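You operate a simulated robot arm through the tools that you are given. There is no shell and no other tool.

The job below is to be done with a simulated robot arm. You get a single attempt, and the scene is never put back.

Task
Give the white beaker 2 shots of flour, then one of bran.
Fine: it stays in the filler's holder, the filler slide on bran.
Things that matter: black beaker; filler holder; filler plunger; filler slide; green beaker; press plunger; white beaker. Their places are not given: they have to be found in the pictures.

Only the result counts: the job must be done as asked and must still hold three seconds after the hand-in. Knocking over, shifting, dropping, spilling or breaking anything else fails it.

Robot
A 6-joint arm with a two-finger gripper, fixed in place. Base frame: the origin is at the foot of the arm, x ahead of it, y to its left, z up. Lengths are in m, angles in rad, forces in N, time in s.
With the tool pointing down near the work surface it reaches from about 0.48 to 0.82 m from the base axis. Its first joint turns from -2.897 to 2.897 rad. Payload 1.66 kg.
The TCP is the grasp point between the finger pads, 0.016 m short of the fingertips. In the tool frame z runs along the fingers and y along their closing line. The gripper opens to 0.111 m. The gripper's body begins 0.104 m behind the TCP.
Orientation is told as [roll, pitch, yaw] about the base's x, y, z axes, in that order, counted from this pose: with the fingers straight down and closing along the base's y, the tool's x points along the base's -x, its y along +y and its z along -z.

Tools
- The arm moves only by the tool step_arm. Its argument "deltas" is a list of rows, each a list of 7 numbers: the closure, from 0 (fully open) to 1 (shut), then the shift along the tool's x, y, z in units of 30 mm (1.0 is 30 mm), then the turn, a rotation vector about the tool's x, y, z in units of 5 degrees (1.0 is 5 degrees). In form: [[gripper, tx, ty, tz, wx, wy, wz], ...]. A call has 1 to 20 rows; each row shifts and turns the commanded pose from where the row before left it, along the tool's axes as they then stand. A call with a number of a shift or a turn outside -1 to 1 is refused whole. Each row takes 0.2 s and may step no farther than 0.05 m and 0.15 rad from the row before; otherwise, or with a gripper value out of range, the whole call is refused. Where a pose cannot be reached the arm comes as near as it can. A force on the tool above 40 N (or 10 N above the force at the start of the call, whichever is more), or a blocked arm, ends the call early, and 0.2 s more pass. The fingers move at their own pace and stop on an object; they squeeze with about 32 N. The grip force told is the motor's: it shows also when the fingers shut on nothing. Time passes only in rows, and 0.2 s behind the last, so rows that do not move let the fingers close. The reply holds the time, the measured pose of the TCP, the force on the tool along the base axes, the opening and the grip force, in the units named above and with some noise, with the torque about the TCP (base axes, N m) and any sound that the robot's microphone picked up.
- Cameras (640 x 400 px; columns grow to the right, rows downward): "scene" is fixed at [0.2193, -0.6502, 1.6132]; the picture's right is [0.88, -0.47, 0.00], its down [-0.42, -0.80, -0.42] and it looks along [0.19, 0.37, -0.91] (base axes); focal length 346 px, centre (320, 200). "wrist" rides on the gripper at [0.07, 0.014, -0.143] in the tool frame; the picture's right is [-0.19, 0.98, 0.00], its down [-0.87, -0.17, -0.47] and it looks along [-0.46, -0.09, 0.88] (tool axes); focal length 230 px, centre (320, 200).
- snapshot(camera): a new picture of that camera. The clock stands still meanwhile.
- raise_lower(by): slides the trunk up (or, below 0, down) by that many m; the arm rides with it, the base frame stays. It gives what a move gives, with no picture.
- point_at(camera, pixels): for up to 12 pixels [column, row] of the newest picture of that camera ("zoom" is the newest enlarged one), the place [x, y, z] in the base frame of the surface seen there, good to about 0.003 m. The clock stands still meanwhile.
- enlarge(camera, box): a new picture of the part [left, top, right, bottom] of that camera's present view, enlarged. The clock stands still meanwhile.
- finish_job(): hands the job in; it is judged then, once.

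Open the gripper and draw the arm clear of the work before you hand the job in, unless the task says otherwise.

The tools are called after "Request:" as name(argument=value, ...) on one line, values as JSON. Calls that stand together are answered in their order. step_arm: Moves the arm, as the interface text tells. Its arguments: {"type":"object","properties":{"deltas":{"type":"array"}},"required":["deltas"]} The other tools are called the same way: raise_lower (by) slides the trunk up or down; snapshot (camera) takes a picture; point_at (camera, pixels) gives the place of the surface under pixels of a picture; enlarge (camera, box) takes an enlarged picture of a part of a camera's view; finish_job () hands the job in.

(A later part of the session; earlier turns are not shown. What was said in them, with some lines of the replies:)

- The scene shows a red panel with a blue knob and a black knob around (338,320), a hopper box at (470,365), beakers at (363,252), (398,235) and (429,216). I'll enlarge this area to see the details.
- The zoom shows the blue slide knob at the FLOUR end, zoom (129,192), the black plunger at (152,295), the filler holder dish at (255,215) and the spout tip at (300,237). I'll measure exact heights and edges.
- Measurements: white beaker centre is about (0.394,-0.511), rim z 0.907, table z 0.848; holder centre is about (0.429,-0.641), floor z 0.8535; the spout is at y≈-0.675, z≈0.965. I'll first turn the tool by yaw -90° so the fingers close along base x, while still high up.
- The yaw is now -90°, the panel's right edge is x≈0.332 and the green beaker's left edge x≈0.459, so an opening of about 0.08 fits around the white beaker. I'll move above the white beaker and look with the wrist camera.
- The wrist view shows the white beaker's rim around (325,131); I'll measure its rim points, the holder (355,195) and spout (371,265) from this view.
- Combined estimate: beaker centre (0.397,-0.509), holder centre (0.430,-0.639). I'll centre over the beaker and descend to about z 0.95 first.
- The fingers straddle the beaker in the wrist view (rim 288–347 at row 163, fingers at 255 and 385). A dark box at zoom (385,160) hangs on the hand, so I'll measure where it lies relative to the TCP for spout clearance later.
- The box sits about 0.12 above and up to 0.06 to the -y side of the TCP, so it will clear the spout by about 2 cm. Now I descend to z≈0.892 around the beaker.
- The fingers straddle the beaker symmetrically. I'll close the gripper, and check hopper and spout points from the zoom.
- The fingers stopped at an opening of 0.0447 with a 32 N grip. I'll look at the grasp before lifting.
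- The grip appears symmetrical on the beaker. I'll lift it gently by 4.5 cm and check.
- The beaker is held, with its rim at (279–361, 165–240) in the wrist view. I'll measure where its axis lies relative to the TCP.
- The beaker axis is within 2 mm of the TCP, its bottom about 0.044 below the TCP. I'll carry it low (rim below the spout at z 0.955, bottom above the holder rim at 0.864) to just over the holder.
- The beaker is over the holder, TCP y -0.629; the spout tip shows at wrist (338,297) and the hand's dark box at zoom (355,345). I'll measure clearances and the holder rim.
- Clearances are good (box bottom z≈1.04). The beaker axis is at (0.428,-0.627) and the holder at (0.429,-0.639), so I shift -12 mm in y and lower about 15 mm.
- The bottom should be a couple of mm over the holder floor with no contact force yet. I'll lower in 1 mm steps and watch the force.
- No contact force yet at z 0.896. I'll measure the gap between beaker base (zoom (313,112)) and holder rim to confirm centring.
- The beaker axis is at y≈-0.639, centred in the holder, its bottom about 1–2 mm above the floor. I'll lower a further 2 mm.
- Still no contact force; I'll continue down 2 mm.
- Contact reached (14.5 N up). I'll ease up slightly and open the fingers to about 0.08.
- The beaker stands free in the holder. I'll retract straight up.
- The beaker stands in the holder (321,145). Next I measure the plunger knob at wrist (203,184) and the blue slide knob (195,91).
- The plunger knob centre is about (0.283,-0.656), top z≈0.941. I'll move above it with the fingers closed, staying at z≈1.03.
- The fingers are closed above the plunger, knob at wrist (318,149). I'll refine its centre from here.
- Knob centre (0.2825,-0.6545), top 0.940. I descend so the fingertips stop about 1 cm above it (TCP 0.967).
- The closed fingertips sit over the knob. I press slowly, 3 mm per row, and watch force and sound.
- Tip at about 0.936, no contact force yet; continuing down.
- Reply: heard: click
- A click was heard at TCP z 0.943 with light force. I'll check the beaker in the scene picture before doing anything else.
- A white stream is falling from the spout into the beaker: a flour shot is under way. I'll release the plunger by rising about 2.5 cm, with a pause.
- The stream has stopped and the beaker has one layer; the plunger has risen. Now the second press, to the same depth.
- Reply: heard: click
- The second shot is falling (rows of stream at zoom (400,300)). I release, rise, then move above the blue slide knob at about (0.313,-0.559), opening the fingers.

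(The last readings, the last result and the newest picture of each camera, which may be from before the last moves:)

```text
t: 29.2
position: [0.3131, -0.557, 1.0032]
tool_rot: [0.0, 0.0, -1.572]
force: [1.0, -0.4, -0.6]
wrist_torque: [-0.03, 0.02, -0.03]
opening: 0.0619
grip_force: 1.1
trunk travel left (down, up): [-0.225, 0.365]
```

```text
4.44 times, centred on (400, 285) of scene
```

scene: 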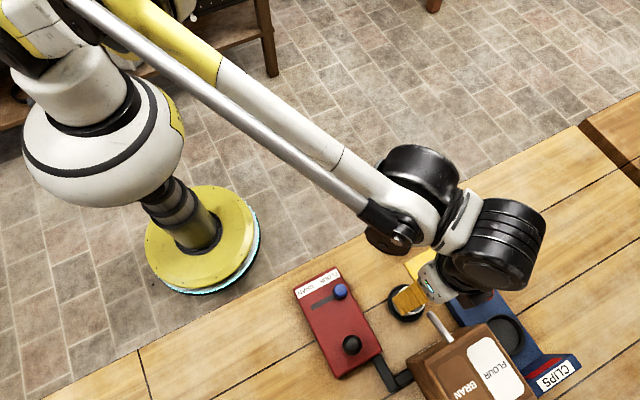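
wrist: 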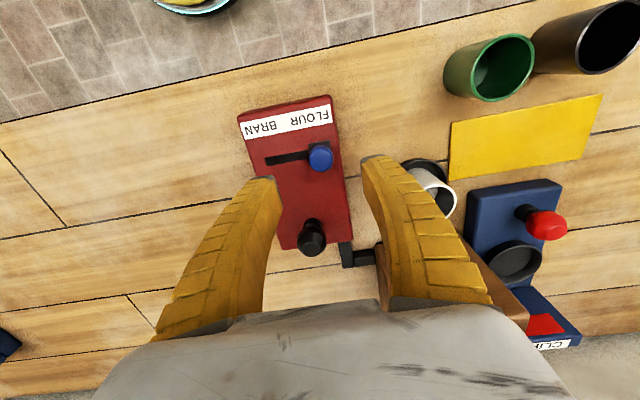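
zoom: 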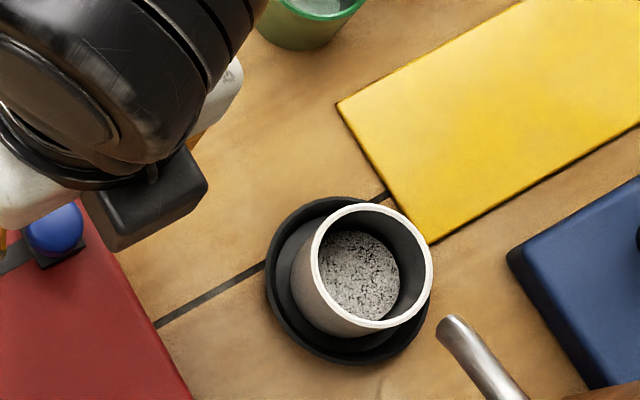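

The flour level has risen with the second shot and the stream has ended. I'll measure the blue knob from the wrist view at (320,157).

Request:
point_at(camera="wrist", pixels=[[310, 157], [331, 157], [320, 147], [320, 168], [320, 157], [268, 160], [275, 159], [333, 165], [300, 156], [315, 150], [326, 165]])

Request:
enlarge(camera="wrist", box=[250, 110, 370, 210])

```text
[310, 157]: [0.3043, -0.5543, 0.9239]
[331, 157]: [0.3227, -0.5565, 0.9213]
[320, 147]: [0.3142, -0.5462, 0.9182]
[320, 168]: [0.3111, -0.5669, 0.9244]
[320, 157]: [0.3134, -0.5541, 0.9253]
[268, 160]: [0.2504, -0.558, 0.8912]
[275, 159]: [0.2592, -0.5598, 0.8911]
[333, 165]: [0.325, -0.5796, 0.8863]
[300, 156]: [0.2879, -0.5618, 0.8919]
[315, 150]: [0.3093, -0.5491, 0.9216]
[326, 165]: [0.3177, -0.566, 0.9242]
```

```text
4.00 times, centred on (310, 160) of wrist
```

zoom: 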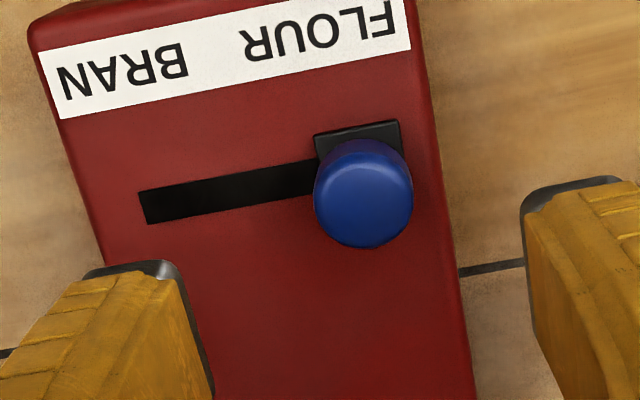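

Knob centre (0.3133,-0.557), top z 0.925, exactly under the TCP; the slot's bran end is x≈0.25. I descend to TCP z 0.915 and then cage the knob with an opening of about 0.03.

Request:
step_arm(deltas=[[0.46, 0, 0, 0.6, 0, 0, 0], [0.46, 0, 0, 0.8, 0, 0, 0], [0.46, 0, 0, 0.8, 0, 0, 0], [0.46, 0, 0, 0.5, 0, 0, 0], [0.46, 0, 0, 0.23, 0, 0, 0], [0.46, 0, 0, 0, 0, 0, 0], [0.73, 0, 0, 0, 0, 0, 0], [0.73, 0, 0, 0, 0, 0, 0]])

Request:
enlarge(camera="wrist", box=[240, 110, 400, 250])

```text
t: 31.0
position: [0.3125, -0.5579, 0.9169]
tool_rot: [0.002, 0.0, -1.571]
force: [-0.7, 1.0, 0.2]
wrist_torque: [0.03, -0.01, 0.03]
opening: 0.0328
grip_force: 2.0
trunk travel left (down, up): [-0.225, 0.365]
```

```text
2.86 times, centred on (320, 180) of wrist
```

zoom: 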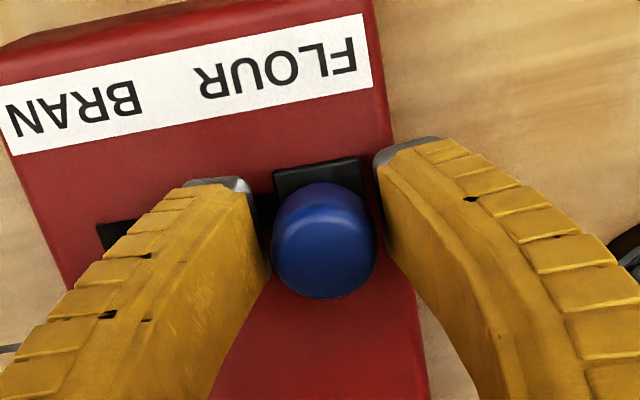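

The knob is caged between the fingers. I drag along -x by about 5.4 cm toward BRAN.

Request:
step_arm(deltas=[[0.73, 0, -0.3, 0, 0, 0, 0], [0.73, 0, -0.3, 0, 0, 0, 0], [0.73, 0, -0.3, 0, 0, 0, 0], [0.73, 0, -0.3, 0, 0, 0, 0], [0.73, 0, -0.3, 0, 0, 0, 0], [0.73, 0, -0.2, 0, 0, 0, 0], [0.73, 0, 0, 0, 0, 0, 0]])

Request:
enlarge(camera="wrist", box=[240, 110, 400, 250])

Request:
enlarge(camera="scene", box=[280, 250, 430, 350])

```text
t: 32.6
position: [0.2622, -0.5603, 0.9153]
tool_rot: [0.0, 0.0, -1.572]
force: [0.7, -0.3, -0.3]
wrist_torque: [-0.04, -0.01, -0.01]
opening: 0.0334
grip_force: 2.5
trunk travel left (down, up): [-0.225, 0.365]
```

```text
2.86 times, centred on (320, 180) of wrist
```

zoom: 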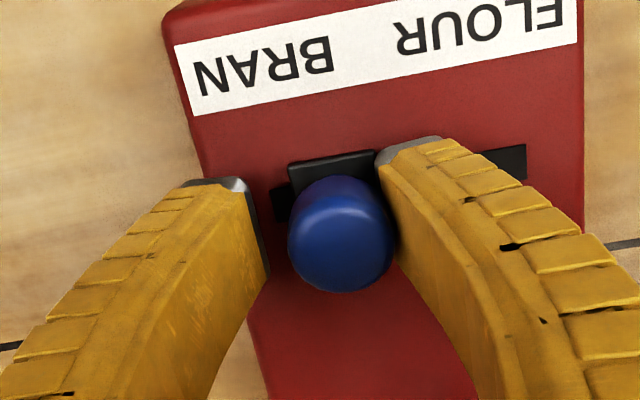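

```text
4.00 times, centred on (355, 300) of scene
```

zoom: 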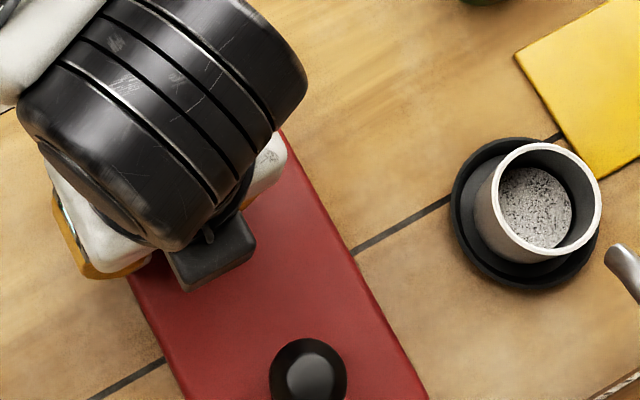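

The slider has moved with the right finger; a little slot remains on the left at zoom (280,200). I push on in 2 mm steps until it meets the end stop.

Request:
step_arm(deltas=[[0.73, 0, -0.07, 0, 0, 0, 0], [0.73, 0, -0.07, 0, 0, 0, 0], [0.73, 0, -0.07, 0, 0, 0, 0], [0.73, 0, 0, 0, 0, 0, 0]])

Request:
enlarge(camera="wrist", box=[240, 110, 400, 250])

```text
t: 33.6
position: [0.2541, -0.5589, 0.9154]
tool_rot: [-0.001, 0.001, -1.571]
force: [0.1, 0.5, -0.1]
wrist_torque: [0.0, -0.02, -0.06]
opening: 0.033
grip_force: 2.2
trunk travel left (down, up): [-0.225, 0.365]
```

```text
2.86 times, centred on (320, 180) of wrist
```

zoom: 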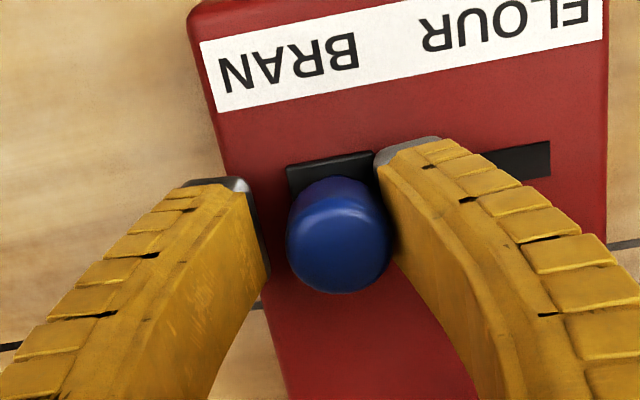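

The block now covers the slot's left end; no stop force yet. A few more small steps.

Request:
step_arm(deltas=[[0.73, 0, -0.06, 0, 0, 0, 0], [0.73, 0, -0.06, 0, 0, 0, 0], [0.73, 0, 0, 0, 0, 0, 0]])

Request:
enlarge(camera="wrist", box=[240, 110, 400, 250])

```text
t: 34.4
position: [0.2507, -0.5593, 0.9163]
tool_rot: [-0.001, 0.0, -1.571]
force: [-0.1, 1.0, 0.1]
wrist_torque: [0.03, 0.01, -0.02]
opening: 0.0325
grip_force: 1.9
trunk travel left (down, up): [-0.225, 0.365]
```

```text
2.86 times, centred on (320, 180) of wrist
```

zoom: 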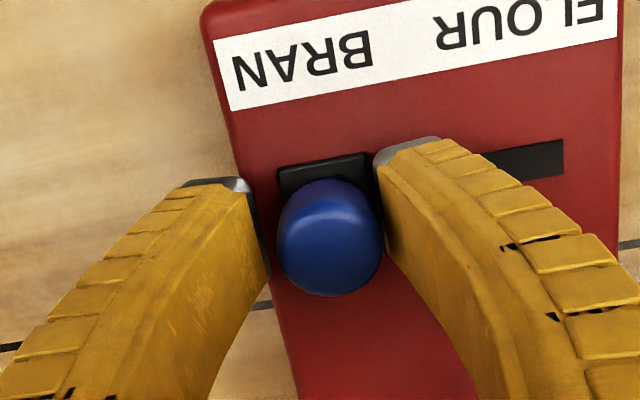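

The knob has moved ahead of the right finger (centre zoom 330 versus 338), as if it snapped into the end. I nudge 3 mm more to confirm the stop.

Request:
step_arm(deltas=[[0.73, 0, -0.06, 0, 0, 0, 0], [0.73, 0, -0.06, 0, 0, 0, 0], [0.73, 0, 0, 0, 0, 0, 0]])

Request:
enlarge(camera="wrist", box=[240, 110, 400, 250])

```text
t: 35.2
position: [0.2485, -0.5595, 0.9163]
tool_rot: [0.0, 0.001, -1.571]
force: [0.7, -0.2, 0.2]
wrist_torque: [0.05, -0.01, -0.01]
opening: 0.0335
grip_force: 2.1
trunk travel left (down, up): [-0.225, 0.365]
```

```text
2.86 times, centred on (320, 180) of wrist
```

zoom: 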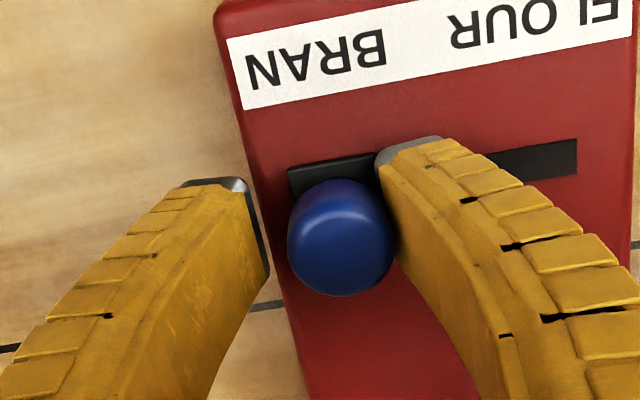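

The right finger touches the knob again. One more gentle push to feel the stop.

Request:
step_arm(deltas=[[0.73, 0, -0.04, 0, 0, 0, 0], [0.73, 0, -0.04, 0, 0, 0, 0], [0.73, 0, 0, 0, 0, 0, 0]])

```text
t: 36.0
position: [0.2458, -0.5585, 0.9156]
tool_rot: [-0.001, 0.002, -1.571]
force: [8.1, -2.0, 0.7]
wrist_torque: [-0.03, -0.09, -0.03]
opening: 0.0374
grip_force: 5.2
trunk travel left (down, up): [-0.225, 0.365]
```

Stop felt: 8 N along +x. I'll back off 3 mm, open, and lift, then check the slide.

Request:
step_arm(deltas=[[0.73, 0, 0.08, 0, 0, 0, 0], [0.5, 0, 0, 0, 0, 0, 0], [0.5, 0, 0, 0, 0, 0, 0], [0.5, 0, 0, -0.5, 0, 0, 0], [0.5, 0, 0, -0.8, 0, 0, 0], [0.5, 0, 0, -0.8, 0, 0, 0], [0.5, 0, 0, -0.6, 0, 0, 0], [0.5, 0, 0, 0, 0, 0, 0]])

Request:
snapshot(camera="wrist")

Request:
enlarge(camera="wrist", box=[250, 100, 410, 260])

```text
t: 37.8
position: [0.2467, -0.5582, 0.9963]
tool_rot: [0.0, 0.002, -1.569]
force: [-0.1, 0.7, -0.5]
wrist_torque: [-0.01, -0.01, -0.01]
opening: 0.0572
grip_force: 1.8
trunk travel left (down, up): [-0.225, 0.365]
```

```text
taken
```

wrist: 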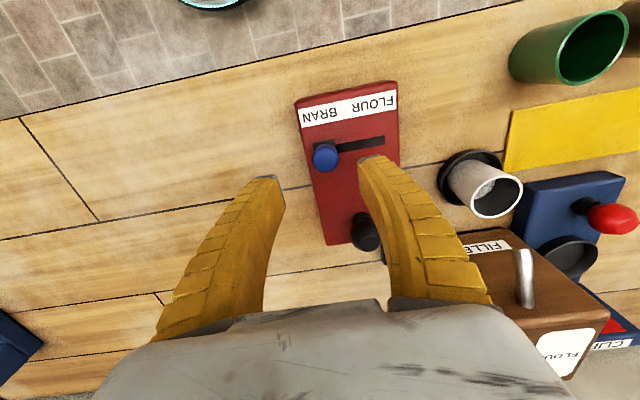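

```text
2.50 times, centred on (330, 180) of wrist
```

zoom: 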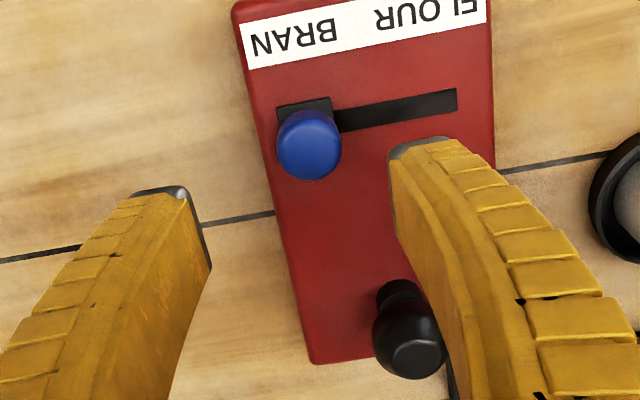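

The slide is fully at BRAN. Now I go back above the plunger with the fingers closed.

Request:
step_arm(deltas=[[1, -0.65, 0.24, 0, 0, 0, 0], [1, -0.65, 0.24, 0, 0, 0, 0], [1, -0.65, 0.24, 0, 0, 0, 0], [1, -0.65, 0.24, 0, 0, 0, 0], [1, -0.65, 0.24, 0, 0, 0, 0], [1, 0, 0, 0, 0, 0, 0], [1, 0, 0, 0, 0, 0, 0]])

Request:
snapshot(camera="wrist")

```text
t: 39.4
position: [0.2844, -0.6577, 0.9963]
tool_rot: [-0.001, 0.0, -1.57]
force: [0.2, -1.0, -0.8]
wrist_torque: [-0.01, 0.0, 0.0]
opening: 0.0
grip_force: 28.7
trunk travel left (down, up): [-0.225, 0.365]
```

```text
taken
```

wrist: 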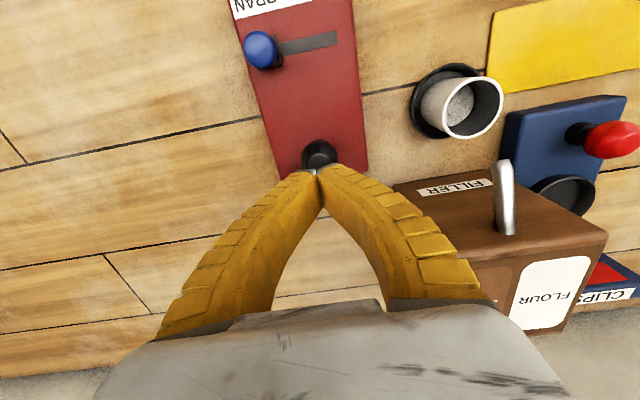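

Positioned above the plunger. I descend and press for the single bran shot, to the same depth (0.943).

Request:
step_arm(deltas=[[1, 0.05, -0.06, 0.5, 0, 0, 0], [1, 0, 0, 0.4, 0, 0, 0], [1, 0, 0, 0.2, 0, 0, 0], [1, 0, 0, 0.2, 0, 0, 0], [1, 0, 0, 0.2, 0, 0, 0], [1, 0, 0, 0.1, 0, 0, 0], [1, 0, 0, 0.1, 0, 0, 0], [1, 0, 0, 0.07, 0, 0, 0]])

Request:
enlarge(camera="scene", box=[340, 240, 460, 330])

```text
t: 41.2
position: [0.2807, -0.6558, 0.9431]
tool_rot: [0.001, 0.0, -1.572]
force: [-0.3, -0.7, 4.6]
wrist_torque: [-0.06, -0.02, -0.02]
opening: 0.0058
grip_force: 28.9
trunk travel left (down, up): [-0.225, 0.365]
heard: click
```

```text
4.44 times, centred on (400, 285) of scene
```

zoom: 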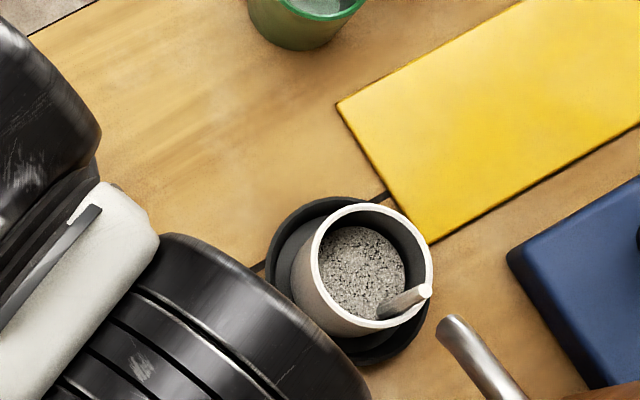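

A click and a third stream: the bran shot is delivered. I release by rising straight up.

Request:
step_arm(deltas=[[1, 0, 0, -0.2, 0, 0, 0], [1, 0, 0, -0.4, 0, 0, 0], [1, 0, 0, -0.4, 0, 0, 0], [1, 0, 0, -0.8, 0, 0, 0], [1, 0, 0, -0.8, 0, 0, 0], [1, 0, 0, -0.8, 0, 0, 0], [1, 0, 0, 0, 0, 0, 0]])

Request:
snapshot(camera="wrist")

Request:
enlarge(camera="scene", box=[340, 240, 460, 330])

```text
t: 42.8
position: [0.2814, -0.6544, 1.0474]
tool_rot: [-0.001, -0.001, -1.571]
force: [-0.4, -0.3, 0.1]
wrist_torque: [0.06, -0.02, -0.02]
opening: 0.0
grip_force: 28.0
trunk travel left (down, up): [-0.225, 0.365]
```

```text
taken
```

wrist: 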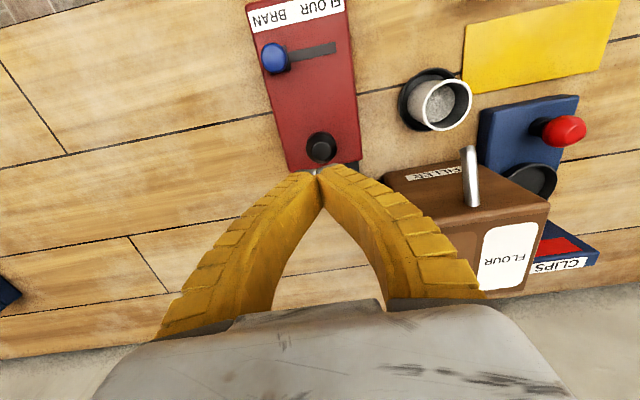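

```text
4.44 times, centred on (400, 285) of scene
```

zoom: 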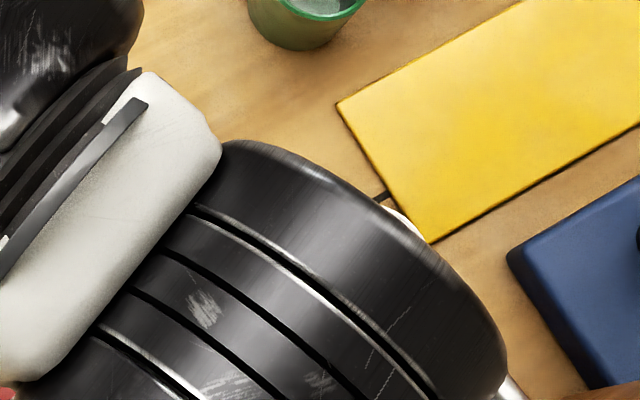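

The shot is done. I now open the gripper and draw the arm up and back toward its start, clear of the work.

Request:
step_arm(deltas=[[0, 0, 0, -0.9, 0, 0, 0], [0, 0, 0, -0.9, 0, 0, 0], [0, 0.8, 0, -0.6, 0, 0, 0], [0, 0.8, 0, -0.6, 0, 0, 0], [0, 0.8, -0.1, -0.6, 0, 0, 0], [0, 0.8, -0.2, -0.6, 0, 0, 0], [0, 0.8, -0.2, -0.4, 0, 0, 0], [0, 0.8, -0.2, 0, 0, 0, 0], [0, 0.8, -0.2, 0, 0, 0, 0], [0, 0.8, -0.2, 0, 0, 0, 0], [0, 0.8, 0, 0, 0, 0, 0], [0, 0.8, 0, 0, 0, 0, 0], [0, 0, 0, 0, 0, 0, 0]])

Request:
snapshot(camera="scene")

Request:
enlarge(camera="scene", box=[280, 190, 600, 400])

```text
t: 45.6
position: [0.2479, -0.4138, 1.1826]
tool_rot: [0.0, -0.001, -1.571]
force: [0.5, -0.1, -0.5]
wrist_torque: [0.02, -0.02, 0.02]
opening: 0.1108
grip_force: 0.1
trunk travel left (down, up): [-0.225, 0.365]
```

```text
taken
```

scene: 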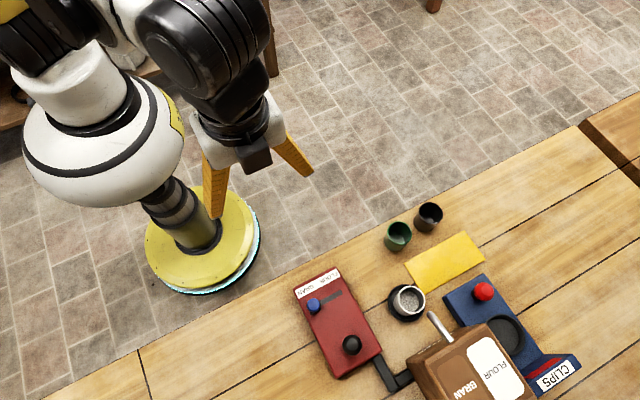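

```text
1.90 times, centred on (440, 295) of scene
```

zoom: 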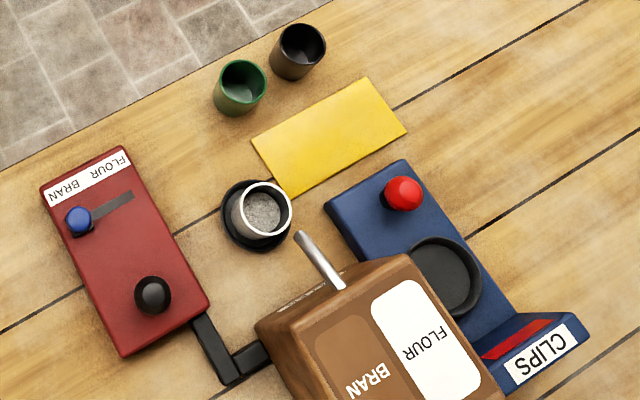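

The white beaker is in the filler holder with three layers, the slide is on BRAN at zoom (78,220), the plunger is up, the other beakers have not moved, and the arm is clear with the gripper open. I'm handing in the job.

Request:
finish_job()

```text
The job is handed in.
```

I gave the white beaker two shots of flour and then one of bran, and handed the job in. The hand-in reply gave no verdict.

- **Shots:** each of the three plunger presses gave one click and one visible stream into the beaker. The first two were with the slide at FLOUR, the third with it pushed to its stop at BRAN.
- **Beaker:** it is standing in the filler's holder, where I placed it before the first shot.
- **Slide:** it is still on BRAN.
- **Surroundings:** in the last picture the green and black beakers and the press had not moved. I saw nothing spilled on the table.
- **Arm:** the gripper is open and the arm is drawn back clear of the work.
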